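You operate a simulated robot arm through the tools that you are given. There is no shell and no other tool. Be economical: measure what you need, move in short steps, check, and stop when the job is done.

The job below is to be done with a simulated two-armed robot. You get a single attempt, and the scene is never put back.

TASK
Put two of the white sachets from the top of the front belt on the shelf of the middle end table. Put two of the white fuses from the top of the packing table on the top of the front end table. Put the small blue box on the top of the packing table away on the long grey table top. Take the white spool and leave it on top of the small orange box. Pull the bottom blue drawer open. The order is free. Set down upright: white spool.

It is judged by the outcome, as a careful person would: the job done as asked, and still so three seconds after it is handed in. It fails if anything else is knocked over, pushed out of place, dropped, spilled or broken.

THE ROBOT
Two 7-joint arms with two-finger parallel grippers on one trunk, on a base that drives. Base frame: it is fixed to the floor where the robot stands at the start and does not move with it; the origin is under the middle of the robot, x ahead of it, y to its left, z up; the surface under the hand at the start is at about z = 0.62. Units: m, degrees, N and s.
The left shoulder is at the start at [0.144, 0.174, 1.005], the right one opposite. With the tool pointing down near the work surface each hand reaches from about 0.1 to 0.76 m from the robot's upright axis, wherever it stands, measured 20 degrees to its own side. Places, roughly: bottom blue drawer [1.5, 3, 0.5]; long grey table top [0.8, 3.3, 0.8]; shelf of the middle end table [2.8, 1.1, 0.3]; small blue box [-1.25, -1.25, 0.75]; small orange box [0.25, 3, 0.25]; top of the front end table [0.5, 0.6, 0.6]; white fuse [-1.25, 0.25, 0.75]; white sachet [0.5, 0.25, 0.75]; white spool (5x5x6 cm) [3, 3.3, 0.9]. Payload 3.6 kg a hand.
Tool frame (each hand has its own): the origin (TCP) lies between the finger pads and is the grasp point; the fingertips stand 0.03 m ahead of it; z points along the fingers, y is the line along which they close. The gripper opens to 0.11 m. The fingers are 0.02 m wide and 0.01 m thick; the gripper's body (0.048 by 0.112 m) begins 0.055 m behind the TCP.
Orientation is that of the tool frame in the base frame, as [roll, pitch, yaw] about the fixed x, y, z axes, in that order (R = Rz(yaw) Ry(pitch) Rx(roll)). With the fingers straight down and closing along the base's y, the tool's x points along the base's -x, its y along +y and its z along -z.

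THE INTERFACE
- The arms move only by the tool move_arm. It takes "left_moves", "right_moves" or both (then of equal length, played together; a hand with none holds still); each is a list of rows, each a list of 7 numbers: the opening, from 0 (shut) to 1 (fully open), then the shift along the tool's x, y, z in mm, then the turn, a rotation vector about the tool's x, y, z in degrees. In form: [[claw, x, y, z, rx, ry, rz], ...]. A call has 1 to 8 rows; each row shifts and turns the commanded pose from where the row before left it, along the tool's axes as they then stand. A row lasts 0.2 s, in which the tool goes at most 0.05 m and 8.6 degrees; a call with a longer step from one row to the next is refused whole, and so is a gripper value outside its range. Where a pose cannot be reached the arm comes as near as it can. A force on the tool above 40 N (or 10 N above the force at the start of the call, whichever is more), or a blocked arm, ends the call early, and 0.2 s more pass. The fingers move at their own pace (about 0.153 m/s each) and stop on an object; they squeeze with about 23 N. The grip force told is the motor's: it shows also when the fingers shut on nothing. Time passes only in rows, and 0.2 s behind the last, so rows that do not move let the fingers close. The reply holds the time, the measured pose of the TCP, the force on the tool along the base axes, the opening and the grip force, in the units named above and with some noise, with the torque about the TCP (base axes, N m) and any sound that the robot's microphone picked up.
- Cameras (640 x 400 px; columns grow to the right, rows downward): "scene" is now at [0.2485, 0.0376, 1.1583]; the picture's right is [0.36, -0.93, -0.00], its down [-0.71, -0.27, -0.65] and it looks along [0.61, 0.23, -0.76] (base axes); focal length 269 px, centre (320, 200). "left" rides on the left gripper at [0.072, -0.017, -0.103] in its tool frame; the picture's right is [0.23, 0.97, 0.00], its down [-0.76, 0.18, -0.62] and it looks along [-0.61, 0.14, 0.78] (tool axes); focal length 222 px, centre (320, 200). "right" rides on the right gripper at [0.072, 0.017, -0.103] in its tool frame; the picture's right is [-0.23, 0.97, 0.00], its down [-0.76, -0.18, -0.62] and it looks along [-0.61, -0.14, 0.78] (tool axes); focal length 222 px, centre (320, 200). There is no depth. A picture from a camera that has moved, and an enlarged one, comes with that camera's place and axes in the base frame and with its lens. The place of the scene camera against the robot may be out by one fixed shift of up to 0.018 m in any direction.
- snapshot(camera): a new picture of that camera. It takes no simulated time.
- lift_body(by): slides the trunk up (or, below 0, down) by that many m; the arms and the scene camera ride with it, the base frame stays. It gives what a move gives, with no picture.
- steer(legs): drives the robot by 1 to 6 legs, each [ahead, left, turn to the left] in m, m and degrees, along the robot's own axes; the way and the turn of a leg run together, so that a leg with both is an arc; at most 1.5 m and 180 degrees a leg. The arms and the cameras ride along, it lands a little off, and it stops where it bumps. It gives what a move gives.
- aim_head(pan, tilt): turns the head with the scene camera to pan (to the left, within 86 degrees either way) and tilt (down, from -29 to 69), counted from straight ahead of the robot. It gives what a move gives.
- close_up(camera, box): a new picture of the part [left, top, right, bottom] of that camera's present view, enlarged. It takes no simulated time.
- job_done(): hands the job in; it is judged then, once.

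Work in short steps. Places have to be worked out from the pictures, the camera data and where the tool is seen: move nearer, look again, correct. Check each grasp and each placing, and mend what went wrong. You have 196 turns and 176 pictures in all, those below and enlarged ones among them. Open the grippers and draw the arms clear of the work before you hand the job in, unless the task says otherwise.

The tools are called after "Call:" by a JSON object that holds its "api" and its "payload". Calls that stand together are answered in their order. move_arm: Moves the arms, as the interface text tells. Its arguments: {"type":"object","properties":{"left_moves":{"type":"array","items":{"type":"array","items":{"type":"number"}}},"right_moves":{"type":"array","items":{"type":"array","items":{"type":"number"}}}},"required":[]} The other tools are called the same way: lift_body (by) slides the trunk up or down; steer (legs) drives the base; aim_head (pan, tilt) turns the head that bears the scene camera; snapshot (camera) takes a picture; close_up (camera, box) takes an enlarged picture of a part of a camera's view; job_done () hands the job in.

At the start:

```text
clock: 0.0
left_ee_pos: [0.4216, 0.3826, 0.8492]
left_orientation: [-180.0, 0.0, -179.8]
left_contact_force: [0.4, -0.8, 0.3]
left_moment: [-0.01, 0.01, -0.01]
left_grip_width: 0.1101
left_gripper_force: 0.1
right_ee_pos: [0.4737, -0.0461, 0.8794]
right_orientation: [179.9, -0.1, 179.9]
right_contact_force: [0.3, -0.1, -0.3]
right_moment: [0.04, 0.02, -0.01]
right_grip_width: 0.1102
right_gripper_force: 0.1
trunk travel left (down, up): [-0.125, 0.638]
robot x, y, heading: [-0.0031, 0.0003, -0.3]
head pan, tilt: [20.8, 49.6]
```

scene: 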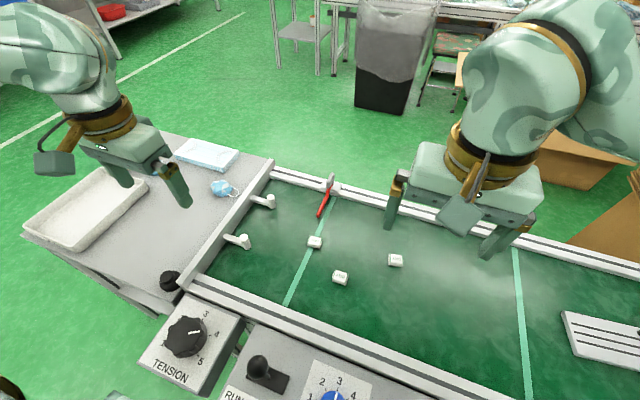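
right: 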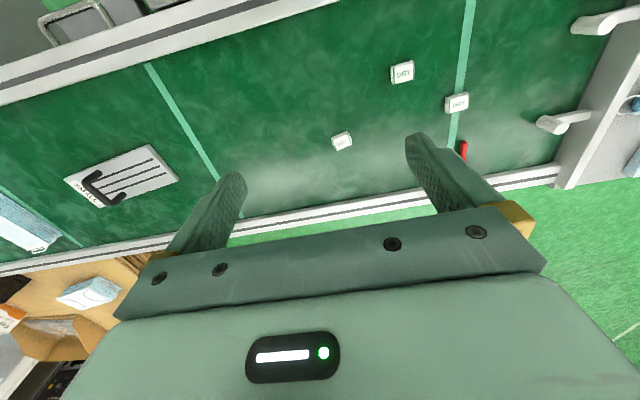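
left: 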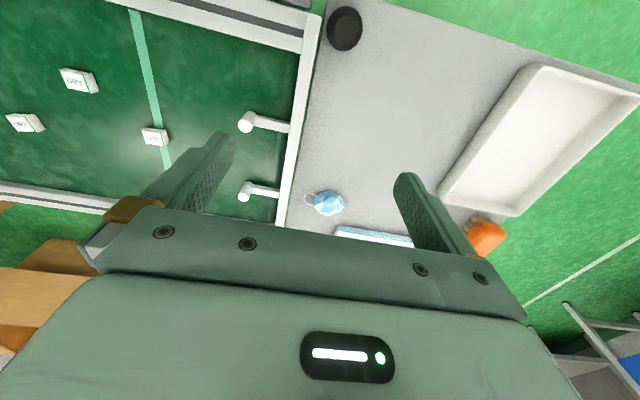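

I'll look around first to map the scene, starting with the area ahead and to the left.

Call:
{"api": "aim_head", "payload": {"pan": 0, "tilt": 15}}

Call:
{"api": "snapshot", "payload": {"camera": "scene"}}

Call:
{"api": "aim_head", "payload": {"pan": 50, "tilt": 15}}

Call:
{"api": "snapshot", "payload": {"camera": "scene"}}

Call:
{"api": "aim_head", "payload": {"pan": 86, "tilt": 25}}

Call:
{"api": "snapshot", "payload": {"camera": "scene"}}

Call:
{"api": "aim_head", "payload": {"pan": -70, "tilt": 25}}

Call:
{"api": "snapshot", "payload": {"camera": "scene"}}

```text
clock: 1.0
left_ee_pos: [0.4225, 0.3833, 0.8502]
left_orientation: [180.0, 0.0, -179.9]
left_contact_force: [0.7, 0.5, 0.3]
left_moment: [-0.04, 0.0, -0.03]
left_grip_width: 0.1102
left_gripper_force: 0.0
right_ee_pos: [0.4732, -0.0444, 0.8797]
right_orientation: [179.9, -0.1, 179.9]
right_contact_force: [0.3, -0.4, 0.3]
right_moment: [0.0, 0.0, 0.04]
right_grip_width: 0.11
right_gripper_force: 0.1
trunk travel left (down, up): [-0.125, 0.638]
robot x, y, heading: [0.003, 0.0002, -0.0]
head pan, tilt: [0.0, 15.0]
```

```text
172 pictures are left
camera scene: at [0.2696, 0.0101, 1.2114], right [0.0, -1.0, 0.0], down [-0.26, 0.0, -0.97], along [0.97, 0.0, -0.26], focal length 269 px, centre (320, 200)
```

scene: 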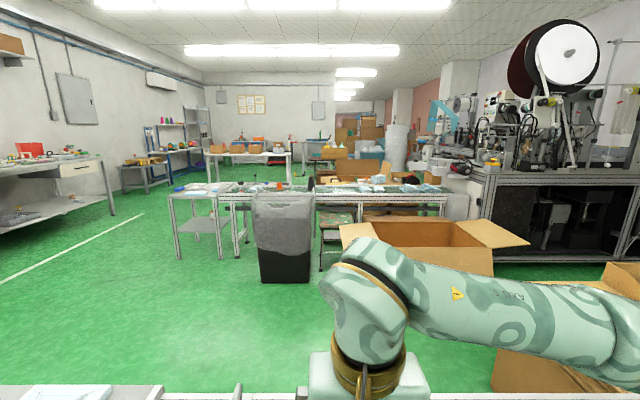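

```text
clock: 2.2
left_ee_pos: [0.4234, 0.3829, 0.8494]
left_orientation: [179.9, 0.1, -179.9]
left_contact_force: [-0.1, -0.1, -0.5]
left_moment: [-0.01, -0.01, 0.01]
left_grip_width: 0.1099
left_gripper_force: 0.1
right_ee_pos: [0.4733, -0.044, 0.8795]
right_orientation: [179.9, -0.1, 179.9]
right_contact_force: [0.7, 0.8, 0.5]
right_moment: [0.0, -0.01, -0.02]
right_grip_width: 0.11
right_gripper_force: 0.2
trunk travel left (down, up): [-0.125, 0.638]
robot x, y, heading: [0.0021, -0.001, 0.1]
head pan, tilt: [50.0, 15.0]
```

```text
171 pictures are left
camera scene: at [0.2363, 0.0816, 1.2115], right [0.77, -0.64, 0.0], down [-0.17, -0.2, -0.97], along [0.62, 0.74, -0.26], focal length 269 px, centre (320, 200)
```

scene: 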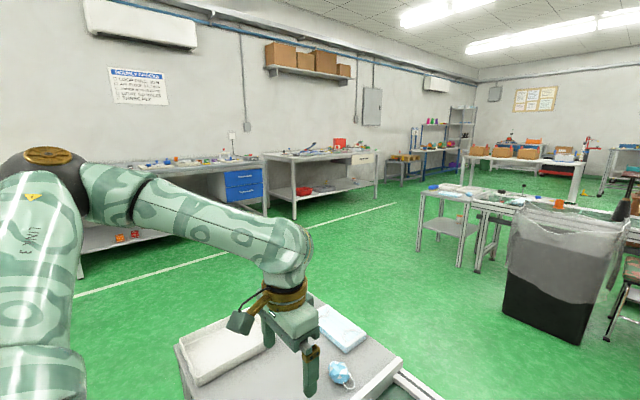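

```text
clock: 3.2
left_ee_pos: [0.4225, 0.3841, 0.8496]
left_orientation: [-180.0, -0.1, -179.9]
left_contact_force: [0.4, -0.1, 0.0]
left_moment: [-0.02, 0.0, 0.01]
left_grip_width: 0.11
left_gripper_force: 0.0
right_ee_pos: [0.4728, -0.0443, 0.8796]
right_orientation: [179.9, -0.1, 179.8]
right_contact_force: [-0.8, 0.4, -0.3]
right_moment: [0.01, 0.04, 0.02]
right_grip_width: 0.1102
right_gripper_force: 0.0
trunk travel left (down, up): [-0.125, 0.638]
robot x, y, heading: [-0.0004, -0.001, -0.3]
head pan, tilt: [85.9, 25.0]
```

```text
170 pictures are left
camera scene: at [0.1828, 0.102, 1.1953], right [1.0, -0.07, 0.0], down [-0.03, -0.42, -0.91], along [0.06, 0.9, -0.42], focal length 269 px, centre (320, 200)
```

scene: 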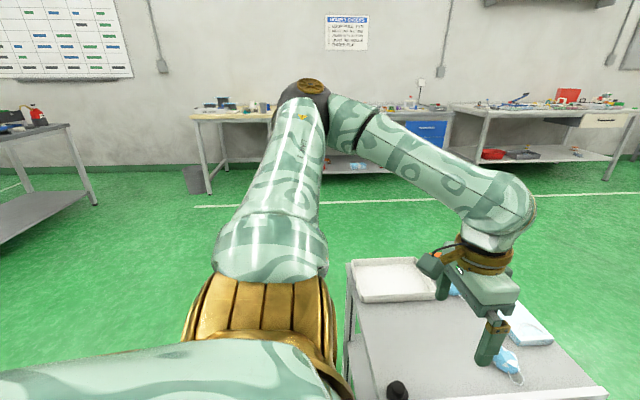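

```text
clock: 5.6
left_ee_pos: [0.4232, 0.3831, 0.8498]
left_orientation: [180.0, 0.0, -179.9]
left_contact_force: [0.8, -0.4, -0.4]
left_moment: [0.01, 0.0, -0.04]
left_grip_width: 0.1099
left_gripper_force: 0.0
right_ee_pos: [0.473, -0.0435, 0.8792]
right_orientation: [179.9, -0.2, 179.9]
right_contact_force: [-0.2, 0.5, 0.3]
right_moment: [0.0, 0.01, 0.02]
right_grip_width: 0.1102
right_gripper_force: 0.2
trunk travel left (down, up): [-0.125, 0.638]
robot x, y, heading: [0.0015, -0.0015, 0.2]
head pan, tilt: [-70.0, 25.0]
```

```text
169 pictures are left
camera scene: at [0.2078, -0.0765, 1.1953], right [-0.94, -0.34, 0.0], down [-0.15, 0.4, -0.91], along [0.31, -0.85, -0.42], focal length 269 px, centre (320, 200)
```

scene: 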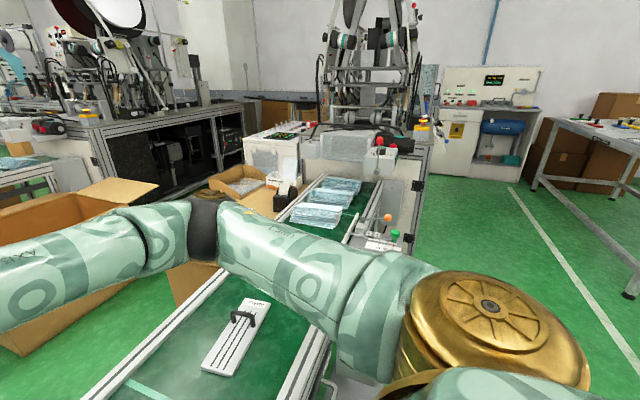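

Sachets: #1 around (0.544, 0.152), #3 around (0.560, -0.025), #2 around (0.483, 0.074). I'll bring each hand over one sachet, still high, and look.

Call:
{"api": "move_arm", "payload": {"left_moves": [[1, -20, -38.5, 16.7, 0, 0, 0], [1, -20, -38.5, 16.7, 0, 0, 0], [1, -20, -38.5, 16.7, 0, 0, 0], [1, -20, -38.5, 16.7, 0, 0, 0], [1, -20, -38.5, 16.7, 0, 0, 0], [1, -20, -38.5, 16.7, 0, 0, 0]], "right_moves": [[1, -14.5, 3, 21.5, 0, 0, 0], [1, -14.5, 3, 21.5, 0, 0, 0], [1, -14.5, 3, 21.5, 0, 0, 0], [1, -14.5, 3, 21.5, 0, 0, 0], [1, -14.5, 3, 21.5, 0, 0, 0], [1, -14.5, 3, 21.5, 0, 0, 0]]}}

Call:
{"api": "snapshot", "payload": {"camera": "left"}}

Call:
{"api": "snapshot", "payload": {"camera": "right"}}

```text
clock: 7.0
left_ee_pos: [0.5478, 0.152, 0.7481]
left_orientation: [179.8, 0.0, -179.8]
left_contact_force: [0.0, 1.4, 0.2]
left_moment: [0.02, -0.02, -0.01]
left_grip_width: 0.1101
left_gripper_force: 0.2
right_ee_pos: [0.5587, -0.0255, 0.7479]
right_orientation: [179.8, -0.3, 179.9]
right_contact_force: [-0.1, -0.7, -0.4]
right_moment: [-0.02, 0.0, -0.01]
right_grip_width: 0.1098
right_gripper_force: 0.1
trunk travel left (down, up): [-0.125, 0.638]
robot x, y, heading: [-0.0007, 0.0005, -0.0]
head pan, tilt: [-70.0, 25.0]
```

```text
168 pictures are left
camera left: at [0.4756, 0.1344, 0.851], right [-0.23, 0.97, 0.0], down [0.76, 0.18, 0.62], along [0.61, 0.15, -0.78], focal length 222 px, centre (320, 200)
```

left: 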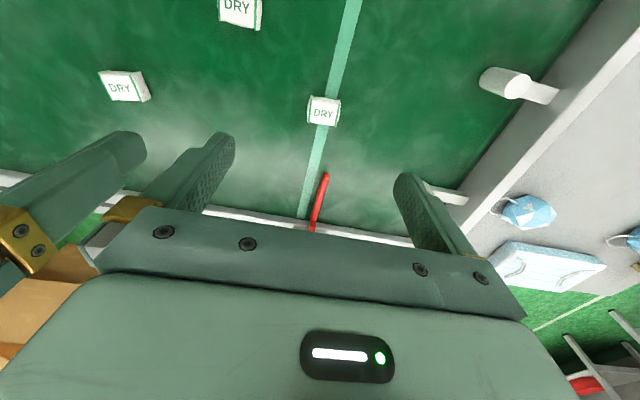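

```text
167 pictures are left
camera right: at [0.4871, -0.0066, 0.8519], right [0.23, 0.97, 0.0], down [0.76, -0.18, 0.62], along [0.6, -0.14, -0.78], focal length 222 px, centre (320, 200)
```

right: 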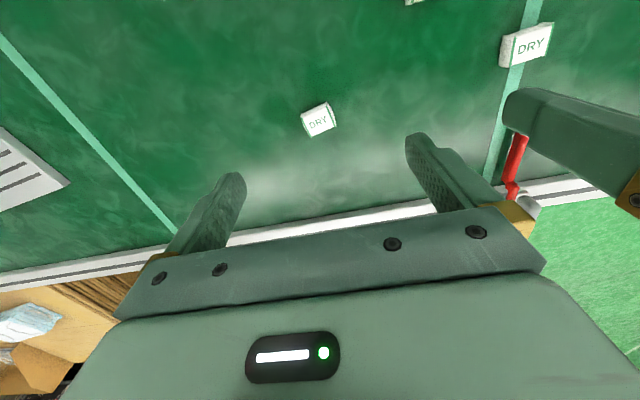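

Both sachets are nearly square to the fingers. I'll descend toward the belt, watching force.

Call:
{"api": "move_arm", "payload": {"left_moves": [[0.7, 6, 2, 28, 0, 0, 0], [0.7, 0, 0, 28, 0, 0, 0], [0.7, 0, 0, 28, 0, 0, 0], [0.7, 0, 0, 0, 0, 0, 0]], "right_moves": [[0.7, -1, 0, 28, 0, 0, 0], [0.7, 0, 0, 28, 0, 0, 0], [0.7, 0, 0, 28, 0, 0, 0], [0.7, 0, 0, 0, 0, 0, 0]]}}

Call:
{"api": "snapshot", "payload": {"camera": "left"}}

Call:
{"api": "snapshot", "payload": {"camera": "right"}}

```text
clock: 8.0
left_ee_pos: [0.5288, 0.1666, 0.6735]
left_orientation: [179.9, -0.1, -179.9]
left_contact_force: [0.1, -0.1, 0.1]
left_moment: [0.01, -0.04, -0.01]
left_grip_width: 0.0771
left_gripper_force: 0.0
left hand out of reach, approached as far as the arm can: row 2, 3
right_ee_pos: [0.5607, -0.0286, 0.6645]
right_orientation: [180.0, -0.1, 179.9]
right_contact_force: [0.0, -0.3, -0.2]
right_moment: [0.01, 0.02, 0.0]
right_grip_width: 0.0768
right_gripper_force: 0.0
trunk travel left (down, up): [-0.125, 0.638]
robot x, y, heading: [-0.0001, -0.0005, 0.0]
head pan, tilt: [-70.0, 25.0]
```

```text
166 pictures are left
camera left: at [0.4584, 0.1495, 0.7773], right [-0.23, 0.97, 0.0], down [0.76, 0.18, 0.62], along [0.61, 0.14, -0.78], focal length 222 px, centre (320, 200)
```

left: 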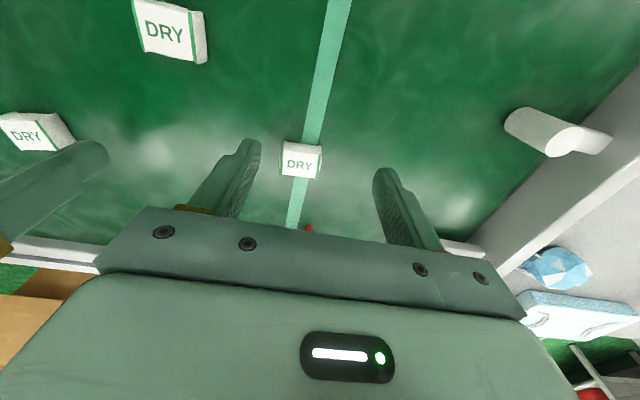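

```text
165 pictures are left
camera right: at [0.4882, -0.0097, 0.7686], right [0.23, 0.97, 0.0], down [0.76, -0.18, 0.62], along [0.6, -0.14, -0.78], focal length 222 px, centre (320, 200)
```

right: 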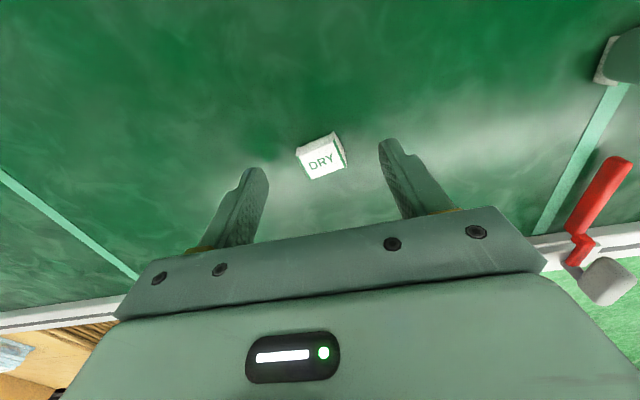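

Right is in place; the left hand runs out of reach here. I'll descend the right the last bit and grasp, and lift the left a bit.

Call:
{"api": "move_arm", "payload": {"right_moves": [[0.7, 0, 2, 11, 0, 0, 0], [0.1, 0, 0, 0, 0, 0, 0], [0.1, 0, 0, 0, 0, 0, 0], [0.1, 0, 0, -10, 0, 0, 0], [0.1, 0, 0, -40, 0, 0, 0], [0.1, 0, 0, -40, 0, 0, 0]], "left_moves": [[0.7, 0, 0, 0, 0, 0, 0], [0.7, 0, 0, 0, 0, 0, 0], [0.7, 0, 0, 0, 0, 0, 0], [0.7, 0, 0, -30, 0, 0, 0], [0.7, 0, 0, -30, 0, 0, 0], [0.7, 0, 0, -30, 0, 0, 0]]}}

Call:
{"api": "snapshot", "payload": {"camera": "right"}}

```text
clock: 9.4
left_ee_pos: [0.5289, 0.1689, 0.7645]
left_orientation: [179.9, 0.1, 180.0]
left_contact_force: [-0.6, -0.5, 0.4]
left_moment: [-0.03, 0.02, 0.01]
left_grip_width: 0.0768
left_gripper_force: 0.1
right_ee_pos: [0.5615, -0.0254, 0.7471]
right_orientation: [179.9, -0.1, 180.0]
right_contact_force: [0.1, -0.2, 0.3]
right_moment: [0.02, -0.03, -0.02]
right_grip_width: 0.0306
right_gripper_force: 23.5
trunk travel left (down, up): [-0.125, 0.638]
robot x, y, heading: [-0.0003, -0.0011, -0.3]
head pan, tilt: [-70.0, 25.0]
```

```text
164 pictures are left
camera right: at [0.4891, -0.0075, 0.8516], right [0.23, 0.97, 0.0], down [0.76, -0.18, 0.62], along [0.6, -0.14, -0.78], focal length 222 px, centre (320, 200)
```

right: 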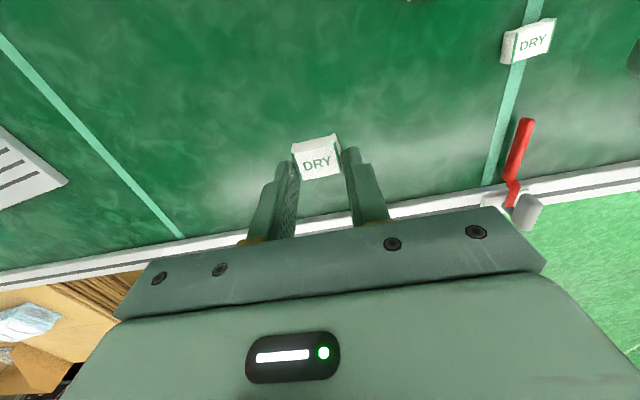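

The right hand holds its sachet. I'll lower the trunk 6 cm so the left can reach sachet #1.

Call:
{"api": "lift_body", "payload": {"by": -0.05}}

Call:
{"api": "move_arm", "payload": {"left_moves": [[0.7, -7, -8, 15, 0, 0, 0], [0.7, -7, -8, 15, 0, 0, 0], [0.7, 0, 0, 15, 0, 0, 0], [0.7, 0, 0, 0, 0, 0, 0]]}}

Call:
{"api": "snapshot", "payload": {"camera": "left"}}

```text
clock: 10.3
left_ee_pos: [0.5295, 0.1686, 0.7147]
left_orientation: [-180.0, 0.1, -179.9]
left_contact_force: [-0.3, 0.1, 0.2]
left_moment: [0.05, 0.02, 0.0]
left_grip_width: 0.0772
left_gripper_force: 0.0
right_ee_pos: [0.5613, -0.0245, 0.6968]
right_orientation: [179.9, 0.0, 179.9]
right_contact_force: [-0.3, -0.4, 0.1]
right_moment: [-0.01, -0.03, 0.03]
right_grip_width: 0.0304
right_gripper_force: 23.0
trunk travel left (down, up): [-0.075, 0.688]
robot x, y, heading: [-0.0003, 0.0002, 0.1]
head pan, tilt: [-70.0, 25.0]
```

```text
clock: 11.3
left_ee_pos: [0.5439, 0.1515, 0.6675]
left_orientation: [-180.0, 0.0, -179.9]
left_contact_force: [-1.2, 0.1, -0.2]
left_moment: [-0.04, -0.02, 0.01]
left_grip_width: 0.077
left_gripper_force: 0.1
right_ee_pos: [0.5602, -0.0237, 0.6943]
right_orientation: [179.8, -0.1, 179.9]
right_contact_force: [-0.8, -0.5, -0.1]
right_moment: [0.01, -0.02, 0.03]
right_grip_width: 0.0304
right_gripper_force: 23.1
trunk travel left (down, up): [-0.075, 0.688]
robot x, y, heading: [0.0022, 0.0006, -0.1]
head pan, tilt: [-70.0, 25.0]
```

```text
163 pictures are left
camera left: at [0.4722, 0.1353, 0.7708], right [-0.23, 0.97, 0.0], down [0.76, 0.18, 0.62], along [0.61, 0.14, -0.78], focal length 222 px, centre (320, 200)
```

left: 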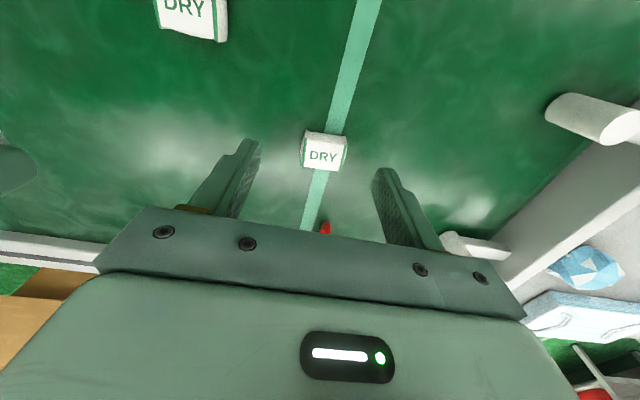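

Aligned; descend 14 mm and grasp.

Call:
{"api": "move_arm", "payload": {"left_moves": [[0.7, 0, 2, 14, 0, 0, 0], [0.1, 0, 0, 0, 0, 0, 0], [0.1, 0, 0, 0, 0, 0, 0], [0.1, 0, 0, -10, 0, 0, 0], [0.1, 0, 0, -40, 0, 0, 0], [0.1, 0, 0, -40, 0, 0, 0]], "right_moves": [[0.1, 0, 0, 0, 0, 0, 0], [0.1, 0, 0, 0, 0, 0, 0], [0.1, 0, 0, 0, 0, 0, 0], [0.1, 0, 0, -10, 0, 0, 0], [0.1, 0, 0, -40, 0, 0, 0], [0.1, 0, 0, -40, 0, 0, 0]]}}

Call:
{"api": "snapshot", "payload": {"camera": "left"}}

```text
clock: 12.7
left_ee_pos: [0.5477, 0.1532, 0.7446]
left_orientation: [180.0, 0.1, -179.9]
left_contact_force: [-0.4, -0.7, -0.2]
left_moment: [-0.01, 0.03, 0.0]
left_grip_width: 0.0304
left_gripper_force: 23.1
right_ee_pos: [0.5623, -0.0239, 0.7834]
right_orientation: [179.9, 0.0, 179.9]
right_contact_force: [-0.2, -0.7, -0.2]
right_moment: [-0.01, -0.03, 0.04]
right_grip_width: 0.0302
right_gripper_force: 22.7
trunk travel left (down, up): [-0.075, 0.688]
robot x, y, heading: [-0.0008, -0.0001, -0.1]
head pan, tilt: [-70.0, 25.0]
```

```text
162 pictures are left
camera left: at [0.4753, 0.1379, 0.8482], right [-0.23, 0.97, 0.0], down [0.76, 0.18, 0.62], along [0.61, 0.14, -0.78], focal length 222 px, centre (320, 200)
```

left: 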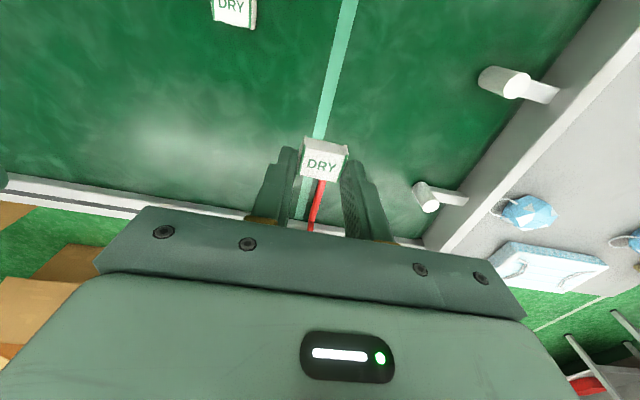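

Both sachets are held. I'll raise and retract the hands, then strafe left past the end table toward the open floor.

Call:
{"api": "move_arm", "payload": {"left_moves": [[0.1, 20, 5, -35, 0, 0, 0], [0.1, 35, 15, -25, 0, 0, 0], [0.1, 35, 15, -20, 0, 0, 0], [0.1, 35, 15, 0, 0, 0, 0], [0.1, 25, 15, 0, 0, 0, 0]], "right_moves": [[0.1, 20, -5, -30, 0, 0, 0], [0.1, 35, -25, -15, 0, 0, 0], [0.1, 35, -25, 0, 0, 0, 0], [0.1, 35, -25, 0, 0, 0, 0], [0.1, 25, -25, 0, 0, 0, 0]]}}

Call:
{"api": "lift_body", "payload": {"by": 0.05}}

Call:
{"api": "aim_head", "payload": {"pan": 60, "tilt": 60}}

Call:
{"api": "snapshot", "payload": {"camera": "scene"}}

```text
clock: 13.9
left_ee_pos: [0.3988, 0.2173, 0.8268]
left_orientation: [-180.0, -0.1, -179.9]
left_contact_force: [-0.6, -0.4, 0.0]
left_moment: [0.01, -0.01, 0.0]
left_grip_width: 0.0305
left_gripper_force: 22.4
left hand out of reach, approached as far as the arm can: row 5
right_ee_pos: [0.4133, -0.1283, 0.8315]
right_orientation: [179.9, -0.2, 179.9]
right_contact_force: [-0.3, 0.0, 0.1]
right_moment: [-0.02, -0.01, 0.0]
right_grip_width: 0.0307
right_gripper_force: 23.2
trunk travel left (down, up): [-0.075, 0.688]
robot x, y, heading: [0.0003, 0.0023, 0.0]
head pan, tilt: [-70.0, 25.0]
```

```text
clock: 14.8
left_ee_pos: [0.3981, 0.2183, 0.8753]
left_orientation: [180.0, -0.1, -179.9]
left_contact_force: [0.2, 0.6, -0.3]
left_moment: [0.01, 0.04, -0.03]
left_grip_width: 0.0303
left_gripper_force: 22.4
right_ee_pos: [0.4121, -0.1291, 0.879]
right_orientation: [179.9, -0.4, 179.9]
right_contact_force: [0.3, -0.4, -0.2]
right_moment: [0.0, 0.03, 0.04]
right_grip_width: 0.0304
right_gripper_force: 22.5
trunk travel left (down, up): [-0.125, 0.638]
robot x, y, heading: [0.0001, 0.0027, -0.4]
head pan, tilt: [-70.0, 25.0]
```

```text
clock: 17.0
left_ee_pos: [0.3985, 0.2188, 0.876]
left_orientation: [179.9, 0.0, -180.0]
left_contact_force: [-0.5, -0.2, 0.3]
left_moment: [0.01, 0.0, 0.01]
left_grip_width: 0.0303
left_gripper_force: 23.1
right_ee_pos: [0.4108, -0.1298, 0.8795]
right_orientation: [179.9, -0.2, 179.9]
right_contact_force: [-1.2, 0.7, -0.8]
right_moment: [-0.03, 0.0, -0.02]
right_grip_width: 0.0307
right_gripper_force: 23.4
trunk travel left (down, up): [-0.125, 0.638]
robot x, y, heading: [0.0001, -0.0006, -0.1]
head pan, tilt: [60.0, 60.0]
```

```text
161 pictures are left
camera scene: at [0.2095, 0.0676, 1.1452], right [0.87, -0.5, 0.0], down [-0.43, -0.75, -0.5], along [0.25, 0.43, -0.87], focal length 269 px, centre (320, 200)
```

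scene: 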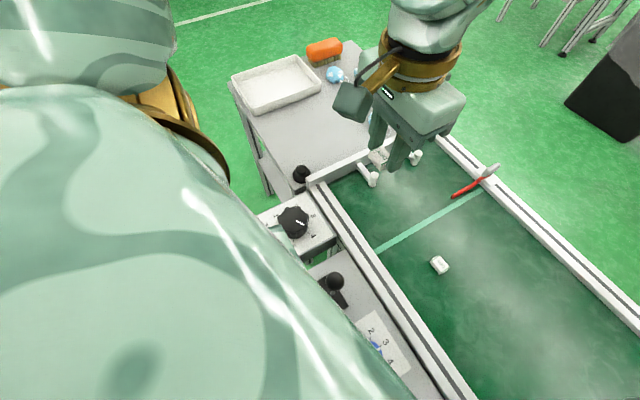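

The way left is clear. Back off 10 cm, then strafe left 1.4 m and look ahead.

Call:
{"api": "steer", "payload": {"legs": [[-0.12, 0, 0], [0, 1.4, 0]]}}

Call:
{"api": "aim_head", "payload": {"pan": 0, "tilt": 20}}

Call:
{"api": "snapshot", "payload": {"camera": "scene"}}

Call:
{"api": "aim_head", "payload": {"pan": 75, "tilt": 25}}

Call:
{"api": "snapshot", "payload": {"camera": "scene"}}

```text
clock: 24.7
left_ee_pos: [0.3085, 1.5961, 0.876]
left_orientation: [179.9, 0.0, 178.1]
left_contact_force: [-0.4, 0.0, -0.5]
left_moment: [-0.01, 0.01, -0.04]
left_grip_width: 0.0304
left_gripper_force: 22.7
right_ee_pos: [0.311, 1.2485, 0.88]
right_orientation: [179.9, -0.1, 178.0]
right_contact_force: [-0.2, -0.2, -0.5]
right_moment: [0.0, 0.02, 0.02]
right_grip_width: 0.0303
right_gripper_force: 23.0
trunk travel left (down, up): [-0.125, 0.638]
robot x, y, heading: [-0.0948, 1.3927, -2.1]
head pan, tilt: [60.0, 60.0]
```

```text
clock: 26.0
left_ee_pos: [0.309, 1.597, 0.8754]
left_orientation: [180.0, 0.0, 178.1]
left_contact_force: [0.5, -1.0, -0.3]
left_moment: [-0.01, 0.03, -0.03]
left_grip_width: 0.0305
left_gripper_force: 22.9
right_ee_pos: [0.3107, 1.2497, 0.8811]
right_orientation: [179.9, -0.1, 178.1]
right_contact_force: [-0.3, -0.2, 0.0]
right_moment: [0.0, -0.01, -0.01]
right_grip_width: 0.0302
right_gripper_force: 23.0
trunk travel left (down, up): [-0.125, 0.638]
robot x, y, heading: [-0.0949, 1.3938, -2.3]
head pan, tilt: [0.0, 20.0]
```

```text
160 pictures are left
camera scene: at [0.1738, 1.3928, 1.2032], right [-0.03, -1.0, 0.0], down [-0.34, 0.01, -0.94], along [0.94, -0.03, -0.34], focal length 269 px, centre (320, 200)
```

scene: 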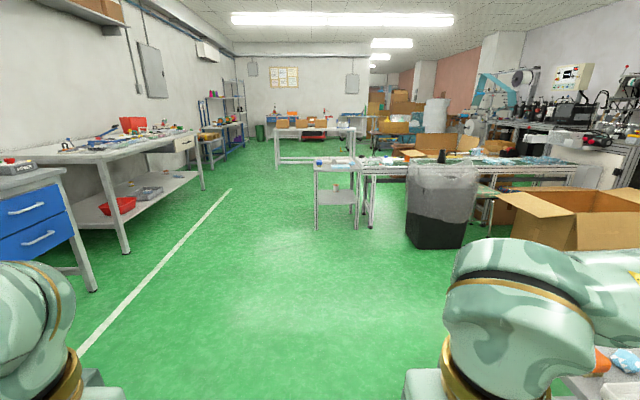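

```text
clock: 27.5
left_ee_pos: [0.3083, 1.596, 0.8769]
left_orientation: [179.9, 0.0, 178.3]
left_contact_force: [0.3, -0.2, -0.2]
left_moment: [0.02, 0.01, 0.03]
left_grip_width: 0.0304
left_gripper_force: 22.5
right_ee_pos: [0.31, 1.2476, 0.8802]
right_orientation: [179.9, -0.1, 178.0]
right_contact_force: [-0.2, -0.2, 0.0]
right_moment: [0.03, -0.02, 0.01]
right_grip_width: 0.0305
right_gripper_force: 23.2
trunk travel left (down, up): [-0.125, 0.638]
robot x, y, heading: [-0.0941, 1.3912, -2.2]
head pan, tilt: [75.0, 25.0]
```

```text
159 pictures are left
camera scene: at [0.1075, 1.4839, 1.1953], right [0.96, -0.29, 0.0], down [-0.12, -0.4, -0.91], along [0.26, 0.87, -0.42], focal length 269 px, centre (320, 200)
```

scene: 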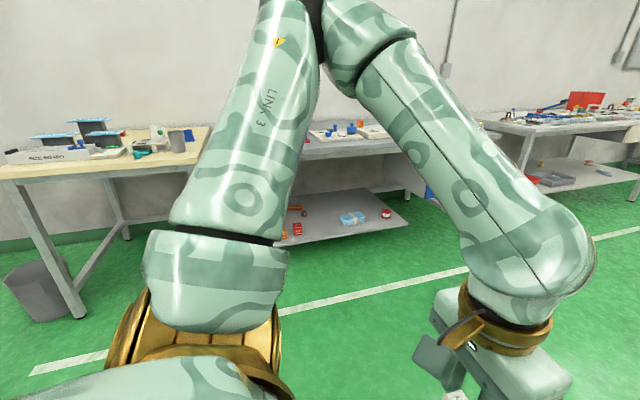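

Open floor ahead. Drive toward the middle end table (front edge ≈ x 2.6, y 0.95–1.34), stopping at x ≈ 1.8.

Call:
{"api": "steer", "payload": {"legs": [[0, 0, 2.2], [1.2, -0.15, 0], [0.65, -0.1, 0]]}}

Call:
{"api": "aim_head", "payload": {"pan": 0, "tilt": 40}}

Call:
{"api": "snapshot", "payload": {"camera": "scene"}}

```text
clock: 37.4
left_ee_pos: [2.1803, 1.3382, 0.875]
left_orientation: [-180.0, 0.0, 178.4]
left_contact_force: [0.1, 0.2, -1.1]
left_moment: [-0.01, 0.01, -0.02]
left_grip_width: 0.0304
left_gripper_force: 23.4
right_ee_pos: [2.1827, 0.9891, 0.8802]
right_orientation: [179.9, -0.1, 178.1]
right_contact_force: [0.3, 0.4, -0.2]
right_moment: [0.03, 0.01, 0.01]
right_grip_width: 0.0303
right_gripper_force: 22.9
trunk travel left (down, up): [-0.125, 0.638]
robot x, y, heading: [1.7749, 1.1316, -1.6]
head pan, tilt: [75.0, 25.0]
```

```text
clock: 38.9
left_ee_pos: [2.1811, 1.3366, 0.8758]
left_orientation: [180.0, 0.0, 178.6]
left_contact_force: [-0.2, -0.4, 0.5]
left_moment: [0.01, 0.0, 0.0]
left_grip_width: 0.0305
left_gripper_force: 23.0
right_ee_pos: [2.1833, 0.9904, 0.8799]
right_orientation: [179.8, -0.1, 178.1]
right_contact_force: [-0.2, 0.0, -0.8]
right_moment: [0.0, 0.0, -0.01]
right_grip_width: 0.0307
right_gripper_force: 22.6
trunk travel left (down, up): [-0.125, 0.638]
robot x, y, heading: [1.7758, 1.1292, -1.7]
head pan, tilt: [0.0, 40.0]
```

```text
158 pictures are left
camera scene: at [2.0372, 1.1333, 1.1719], right [-0.03, -1.0, 0.0], down [-0.64, 0.02, -0.77], along [0.77, -0.02, -0.64], focal length 269 px, centre (320, 200)
```

scene: 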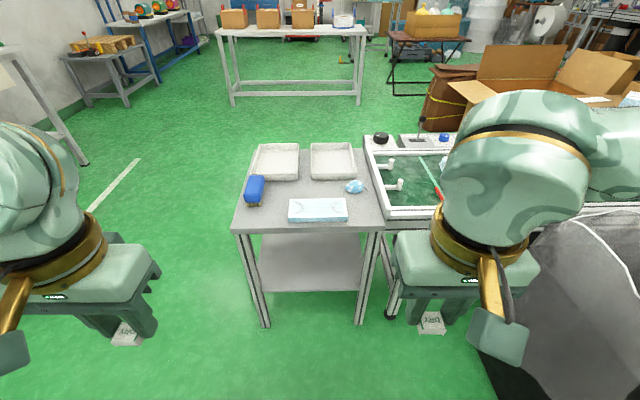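

Table top z≈0.61, shelf front edge z≈0.26 at x≈2.6, legs at y≈0.945 and 1.36. I'll pitch both tools forward about 48° and lower the trunk, while clear of the table.

Call:
{"api": "move_arm", "payload": {"left_moves": [[0.1, 0, 0, 0, 0, -8, 0], [0.1, 0, 0, 0, 0, -8, 0], [0.1, 0, 0, 0, 0, -8, 0], [0.1, 0, 0, 0, 0, -8, 0], [0.1, 0, 0, 0, 0, -8, 0], [0.1, 0, 0, 0, 0, -8, 0]], "right_moves": [[0.1, 0, 0, 0, 0, -8, 0], [0.1, 0, 0, 0, 0, -8, 0], [0.1, 0, 0, 0, 0, -8, 0], [0.1, 0, 0, 0, 0, -8, 0], [0.1, 0, 0, 0, 0, -8, 0], [0.1, 0, 0, 0, 0, -8, 0]]}}

Call:
{"api": "lift_body", "payload": {"by": -0.12}}

Call:
{"api": "steer", "payload": {"legs": [[0, 0, 1.7]]}}

Call:
{"api": "snapshot", "payload": {"camera": "scene"}}

Call:
{"api": "snapshot", "payload": {"camera": "right"}}

```text
clock: 40.2
left_ee_pos: [2.3053, 1.3169, 0.9034]
left_orientation: [-179.8, 48.0, 178.4]
left_contact_force: [-0.5, -0.7, -0.1]
left_moment: [0.03, -0.04, -0.04]
left_grip_width: 0.0306
left_gripper_force: 22.5
left hand out of reach, approached as far as the arm can: row 1, 2, 3, 4, 5, 6
right_ee_pos: [2.2439, 1.0305, 0.8926]
right_orientation: [179.9, 47.9, 178.1]
right_contact_force: [0.2, 0.0, -1.7]
right_moment: [0.01, 0.01, -0.01]
right_grip_width: 0.0303
right_gripper_force: 22.4
right hand out of reach, approached as far as the arm can: row 3, 4, 5, 6
trunk travel left (down, up): [-0.125, 0.638]
robot x, y, heading: [1.7787, 1.1315, -1.7]
head pan, tilt: [0.0, 40.0]
```

```text
clock: 41.8
left_ee_pos: [2.3397, 1.3145, 0.7153]
left_orientation: [180.0, 37.9, 178.3]
left_contact_force: [-0.3, 0.0, 0.4]
left_moment: [0.03, -0.01, 0.0]
left_grip_width: 0.0302
left_gripper_force: 22.5
right_ee_pos: [2.2754, 1.0296, 0.7141]
right_orientation: [-180.0, 37.6, 178.2]
right_contact_force: [-0.3, 0.1, 1.5]
right_moment: [0.0, 0.03, 0.0]
right_grip_width: 0.0304
right_gripper_force: 23.3
trunk travel left (down, up): [-0.005, 0.758]
robot x, y, heading: [1.7782, 1.1312, -1.7]
head pan, tilt: [0.0, 40.0]
```

```text
clock: 42.5
left_ee_pos: [2.3323, 1.3326, 0.7144]
left_orientation: [-180.0, 37.7, -179.9]
left_contact_force: [0.7, 0.0, 0.2]
left_moment: [0.01, 0.02, -0.01]
left_grip_width: 0.0307
left_gripper_force: 22.9
right_ee_pos: [2.2794, 1.045, 0.7126]
right_orientation: [-179.9, 37.6, 179.8]
right_contact_force: [-0.4, -0.6, -1.1]
right_moment: [-0.02, -0.05, -0.01]
right_grip_width: 0.0304
right_gripper_force: 22.9
trunk travel left (down, up): [-0.005, 0.758]
robot x, y, heading: [1.7747, 1.1325, 0.2]
head pan, tilt: [0.0, 40.0]
```

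```text
157 pictures are left
camera scene: at [2.1131, 1.1412, 1.0422], right [0.0, -1.0, 0.0], down [-0.64, 0.0, -0.77], along [0.77, 0.0, -0.64], focal length 269 px, centre (320, 200)
```

scene: 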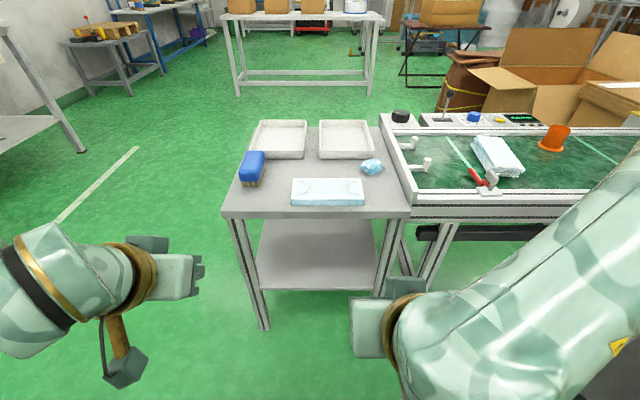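

```text
156 pictures are left
camera right: at [2.158, 1.0642, 0.7513], right [0.18, 0.97, 0.14], down [0.22, -0.18, 0.96], along [0.96, -0.14, -0.25], focal length 222 px, centre (320, 200)
```

right: 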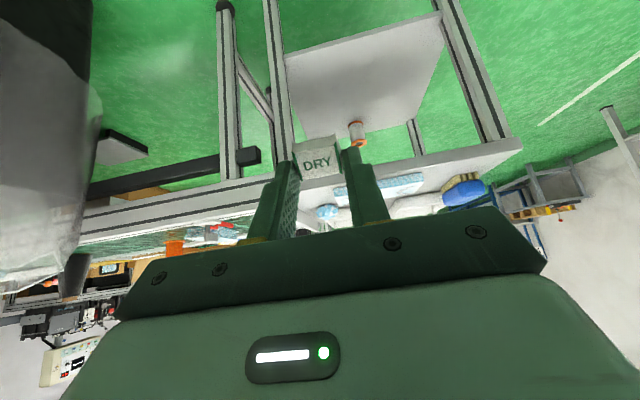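

The trunk is down; on the shelf there's only a small bottle far at the back (~2.95, 1.14). Lower the right hand in front of the table to shelf-gap height.

Call:
{"api": "move_arm", "payload": {"right_moves": [[0.1, 26, 6, 34, 0, 0, 0], [0.1, 26, 6, 34, 0, 0, 0], [0.1, 26, 6, 34, 0, 0, 0], [0.1, 26, 6, 34, 0, 0, 0], [0.1, 26, 6, 34, 0, 0, 0], [0.1, 26, 6, 34, 0, 0, 0], [0.1, 26, 6, 34, 0, 0, 0]]}}

Call:
{"api": "snapshot", "payload": {"camera": "right"}}

```text
clock: 44.1
left_ee_pos: [2.3319, 1.3325, 0.714]
left_orientation: [-180.0, 37.7, -179.9]
left_contact_force: [0.7, -0.1, -0.8]
left_moment: [-0.01, 0.01, 0.0]
left_grip_width: 0.0301
left_gripper_force: 22.8
right_ee_pos: [2.2963, 1.1377, 0.4492]
right_orientation: [-179.7, 37.1, 179.9]
right_contact_force: [-0.1, 0.7, 1.0]
right_moment: [0.02, 0.03, -0.01]
right_grip_width: 0.0303
right_gripper_force: 23.3
right hand out of reach, approached as far as the arm can: row 5, 6, 7
trunk travel left (down, up): [-0.005, 0.758]
robot x, y, heading: [1.7788, 1.1291, 0.0]
head pan, tilt: [0.0, 40.0]
```

```text
155 pictures are left
camera right: at [2.1754, 1.1565, 0.4887], right [0.19, 0.97, 0.13], down [0.23, -0.17, 0.96], along [0.96, -0.15, -0.25], focal length 222 px, centre (320, 200)
```

right: 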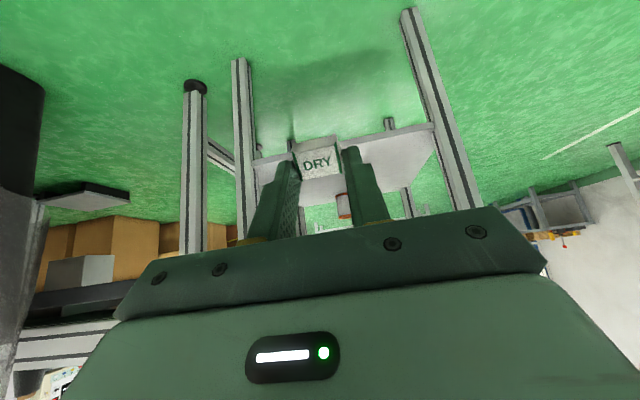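

Right hand is at gap height (0.45). Drive 0.2 m closer; the left hand stays just short of and above the table.

Call:
{"api": "steer", "payload": {"legs": [[0.2, 0, 0]]}}

Call:
{"api": "move_arm", "payload": {"right_moves": [[0.1, -10, -8, 10, 0, -6, 0], [0.1, -10, -8, 15, 0, -6, 0], [0.1, -5, -8, 20, 0, 0, 0]]}}

Call:
{"api": "snapshot", "payload": {"camera": "right"}}

Call:
{"api": "snapshot", "payload": {"camera": "scene"}}

```text
clock: 45.7
left_ee_pos: [2.533, 1.3331, 0.7152]
left_orientation: [-180.0, 37.7, -179.9]
left_contact_force: [-0.7, 0.3, -0.5]
left_moment: [-0.02, -0.01, 0.04]
left_grip_width: 0.0305
left_gripper_force: 22.8
right_ee_pos: [2.4948, 1.1366, 0.4495]
right_orientation: [-179.8, 37.2, 180.0]
right_contact_force: [0.6, -0.8, 0.0]
right_moment: [-0.01, 0.05, 0.0]
right_grip_width: 0.0303
right_gripper_force: 23.3
trunk travel left (down, up): [-0.005, 0.758]
robot x, y, heading: [1.9768, 1.1293, -0.0]
head pan, tilt: [0.0, 40.0]
```

```text
clock: 46.5
left_ee_pos: [2.5332, 1.3331, 0.7138]
left_orientation: [179.9, 37.7, -179.8]
left_contact_force: [-1.2, 0.1, 0.6]
left_moment: [0.03, 0.01, -0.04]
left_grip_width: 0.0303
left_gripper_force: 22.9
right_ee_pos: [2.565, 1.1711, 0.4861]
right_orientation: [-179.2, 48.9, -180.0]
right_contact_force: [0.3, 0.7, -0.1]
right_moment: [-0.02, -0.01, 0.02]
right_grip_width: 0.0307
right_gripper_force: 22.5
right hand out of reach, approached as far as the arm can: row 1, 2, 3
trunk travel left (down, up): [-0.005, 0.758]
robot x, y, heading: [1.9734, 1.13, 0.2]
head pan, tilt: [0.0, 40.0]
```

```text
154 pictures are left
camera right: at [2.4404, 1.1899, 0.5005], right [0.16, 0.97, 0.16], down [0.03, -0.17, 0.98], along [0.99, -0.15, -0.06], focal length 222 px, centre (320, 200)
```

right: 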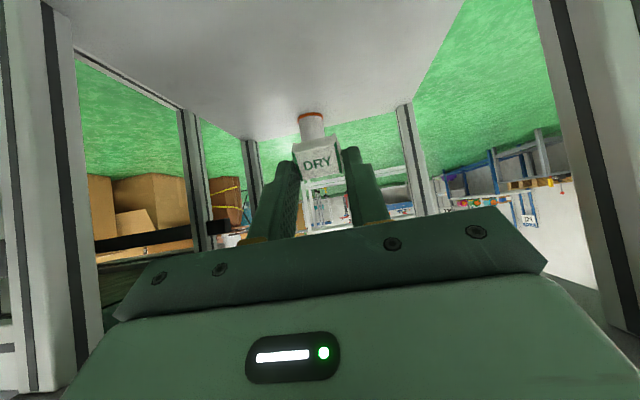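

```text
153 pictures are left
camera scene: at [2.3131, 1.1415, 1.0421], right [0.0, -1.0, 0.0], down [-0.64, 0.0, -0.77], along [0.77, 0.0, -0.64], focal length 269 px, centre (320, 200)
```

scene: 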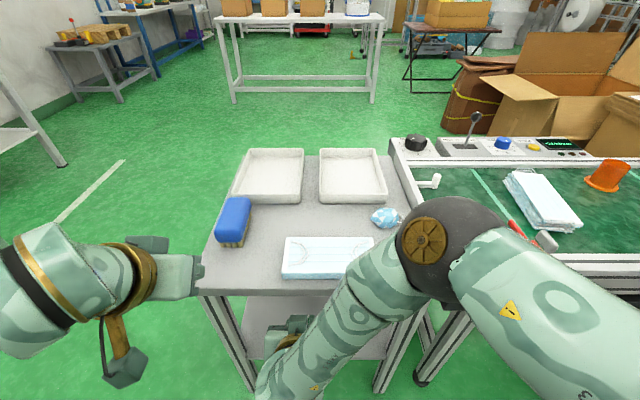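

Too close: the right elbow swings over the table. I'll back off so the arm can reach in stretched instead.

Call:
{"api": "steer", "payload": {"legs": [[-0.17, 0, 0]]}}

Call:
{"api": "move_arm", "payload": {"right_moves": [[0.1, 0, -8, 35, 0, 0, 0], [0.1, 0, -8, 35, 0, 0, 0], [0.1, 0, -8, 35, 0, 0, 0]]}}

Call:
{"api": "snapshot", "payload": {"camera": "right"}}

Call:
{"api": "snapshot", "payload": {"camera": "scene"}}

```text
clock: 48.0
left_ee_pos: [2.3638, 1.3307, 0.7161]
left_orientation: [180.0, 37.8, 179.9]
left_contact_force: [0.3, 0.3, -0.1]
left_moment: [-0.01, 0.03, 0.0]
left_grip_width: 0.0306
left_gripper_force: 23.5
right_ee_pos: [2.3982, 1.1686, 0.4866]
right_orientation: [-179.4, 48.9, 179.9]
right_contact_force: [0.5, 0.1, 0.2]
right_moment: [0.02, 0.02, 0.03]
right_grip_width: 0.0302
right_gripper_force: 23.3
trunk travel left (down, up): [-0.005, 0.758]
robot x, y, heading: [1.8059, 1.1344, -0.3]
head pan, tilt: [0.0, 40.0]
```

```text
clock: 48.8
left_ee_pos: [2.3655, 1.3312, 0.7149]
left_orientation: [180.0, 37.8, 179.9]
left_contact_force: [-0.6, 0.2, -0.2]
left_moment: [0.0, 0.0, -0.01]
left_grip_width: 0.0304
left_gripper_force: 22.6
right_ee_pos: [2.4843, 1.1532, 0.4231]
right_orientation: [-179.2, 48.8, 179.8]
right_contact_force: [0.0, -0.1, 0.9]
right_moment: [0.0, -0.02, -0.03]
right_grip_width: 0.0306
right_gripper_force: 23.4
right hand out of reach, approached as far as the arm can: row 1, 2
trunk travel left (down, up): [-0.005, 0.758]
robot x, y, heading: [1.8101, 1.1294, -0.1]
head pan, tilt: [0.0, 40.0]
```

```text
152 pictures are left
camera right: at [2.3598, 1.1739, 0.4382], right [0.16, 0.97, 0.16], down [0.03, -0.17, 0.98], along [0.99, -0.15, -0.06], focal length 222 px, centre (320, 200)
```

right: 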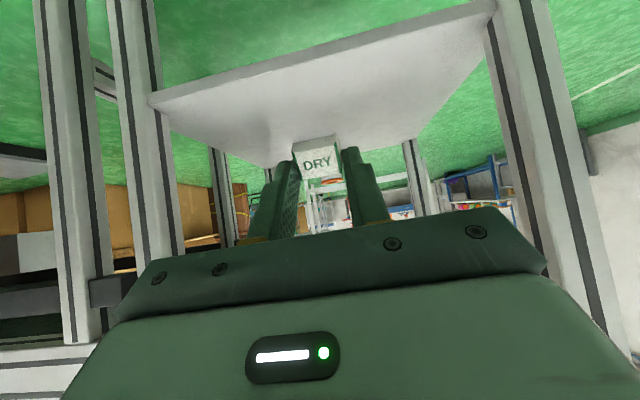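

```text
151 pictures are left
camera scene: at [2.145, 1.1406, 1.0421], right [0.0, -1.0, 0.0], down [-0.64, 0.0, -0.77], along [0.77, 0.0, -0.64], focal length 269 px, centre (320, 200)
```

scene: 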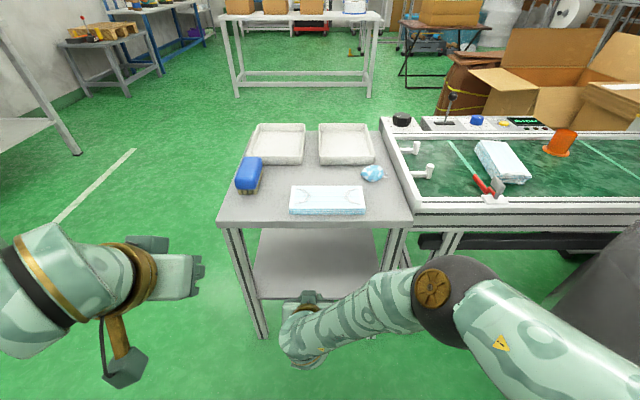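

Good geometry now. Extend along the fingers into the shelf gap to about (2.66, 1.10, 0.32).

Call:
{"api": "move_arm", "payload": {"right_moves": [[0.1, -7.6, -10, 40, 0, 0, 0], [0.1, -7.6, -10, 40, 0, 0, 0], [0.1, -7.6, -10, 40, 0, 0, 0], [0.1, -7.6, -10, 40, 0, 0, 0], [0.1, -7.6, -10, 40, 0, 0, 0]]}}

Call:
{"api": "snapshot", "payload": {"camera": "right"}}

Call:
{"api": "snapshot", "payload": {"camera": "scene"}}

```text
clock: 50.0
left_ee_pos: [2.3644, 1.3314, 0.7155]
left_orientation: [180.0, 37.7, 179.9]
left_contact_force: [0.3, 0.8, 0.4]
left_moment: [0.01, -0.01, -0.01]
left_grip_width: 0.0302
left_gripper_force: 23.3
right_ee_pos: [2.5884, 1.0807, 0.3867]
right_orientation: [-179.3, 48.9, 179.8]
right_contact_force: [0.8, 0.0, -0.3]
right_moment: [0.03, -0.04, 0.03]
right_grip_width: 0.0303
right_gripper_force: 23.5
right hand out of reach, approached as far as the arm can: row 3, 4, 5
trunk travel left (down, up): [-0.005, 0.758]
robot x, y, heading: [1.8083, 1.1278, -0.3]
head pan, tilt: [0.0, 40.0]
```

```text
150 pictures are left
camera right: at [2.4622, 1.0998, 0.4024], right [0.16, 0.97, 0.16], down [0.03, -0.17, 0.98], along [0.99, -0.15, -0.06], focal length 222 px, centre (320, 200)
```

right: 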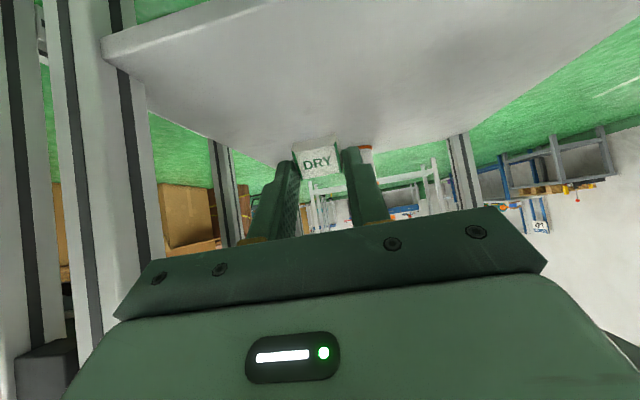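

```text
149 pictures are left
camera scene: at [2.1448, 1.1408, 1.0422], right [0.0, -1.0, 0.0], down [-0.64, 0.0, -0.77], along [0.77, 0.0, -0.64], focal length 269 px, centre (320, 200)
```

scene: 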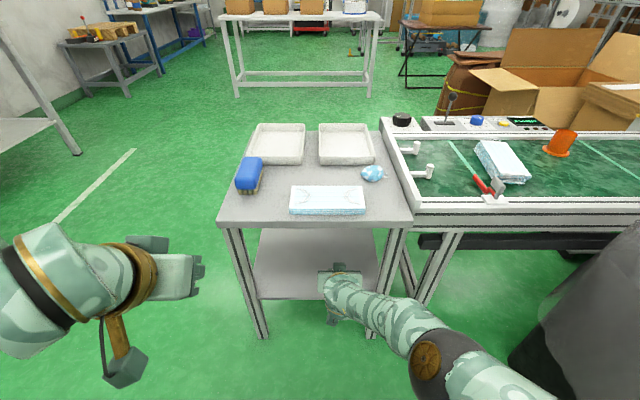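

The arm is near fully stretched. Drive 8 cm nearer, then lower.

Call:
{"api": "steer", "payload": {"legs": [[0.09, 0, 0]]}}

Call:
{"api": "move_arm", "payload": {"right_moves": [[0.1, 22, 4, 20, 0, 0, 0], [0.1, 22, 4, 20, 0, 0, 0]]}}

Call:
{"api": "snapshot", "payload": {"camera": "right"}}

Call:
{"api": "snapshot", "payload": {"camera": "scene"}}

```text
clock: 51.1
left_ee_pos: [2.4559, 1.3332, 0.7141]
left_orientation: [-180.0, 37.6, -180.0]
left_contact_force: [1.4, -0.1, -0.5]
left_moment: [-0.03, 0.02, 0.01]
left_grip_width: 0.0303
left_gripper_force: 23.5
right_ee_pos: [2.6784, 1.0809, 0.3871]
right_orientation: [-179.3, 48.7, 179.9]
right_contact_force: [0.1, 0.5, -0.2]
right_moment: [0.0, -0.05, -0.01]
right_grip_width: 0.0304
right_gripper_force: 23.0
trunk travel left (down, up): [-0.005, 0.758]
robot x, y, heading: [1.8929, 1.132, -0.0]
head pan, tilt: [0.0, 40.0]
```

```text
clock: 51.7
left_ee_pos: [2.4539, 1.3314, 0.7141]
left_orientation: [180.0, 37.7, 180.0]
left_contact_force: [1.0, 0.4, -0.2]
left_moment: [-0.03, -0.02, 0.0]
left_grip_width: 0.0305
left_gripper_force: 23.2
right_ee_pos: [2.6614, 1.0772, 0.3672]
right_orientation: [-179.3, 49.0, 179.8]
right_contact_force: [0.5, 0.7, -0.2]
right_moment: [0.0, 0.02, -0.02]
right_grip_width: 0.0301
right_gripper_force: 23.2
right hand out of reach, approached as far as the arm can: row 1, 2
trunk travel left (down, up): [-0.005, 0.758]
robot x, y, heading: [1.8973, 1.13, 0.4]
head pan, tilt: [0.0, 40.0]
```

```text
148 pictures are left
camera right: at [2.5349, 1.0965, 0.3803], right [0.16, 0.97, 0.16], down [0.03, -0.17, 0.98], along [0.99, -0.15, -0.05], focal length 222 px, centre (320, 200)
```

right: 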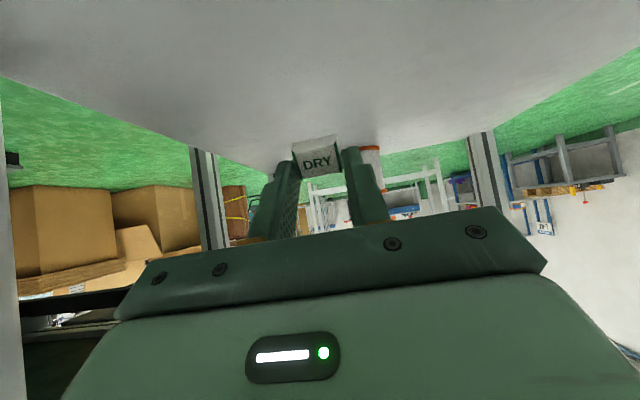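

```text
147 pictures are left
camera scene: at [2.2347, 1.1411, 1.0422], right [0.0, -1.0, 0.0], down [-0.64, 0.0, -0.77], along [0.77, 0.0, -0.64], focal length 269 px, centre (320, 200)
```

scene: 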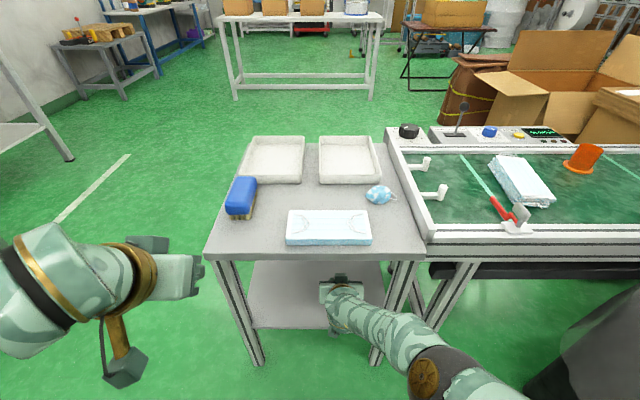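

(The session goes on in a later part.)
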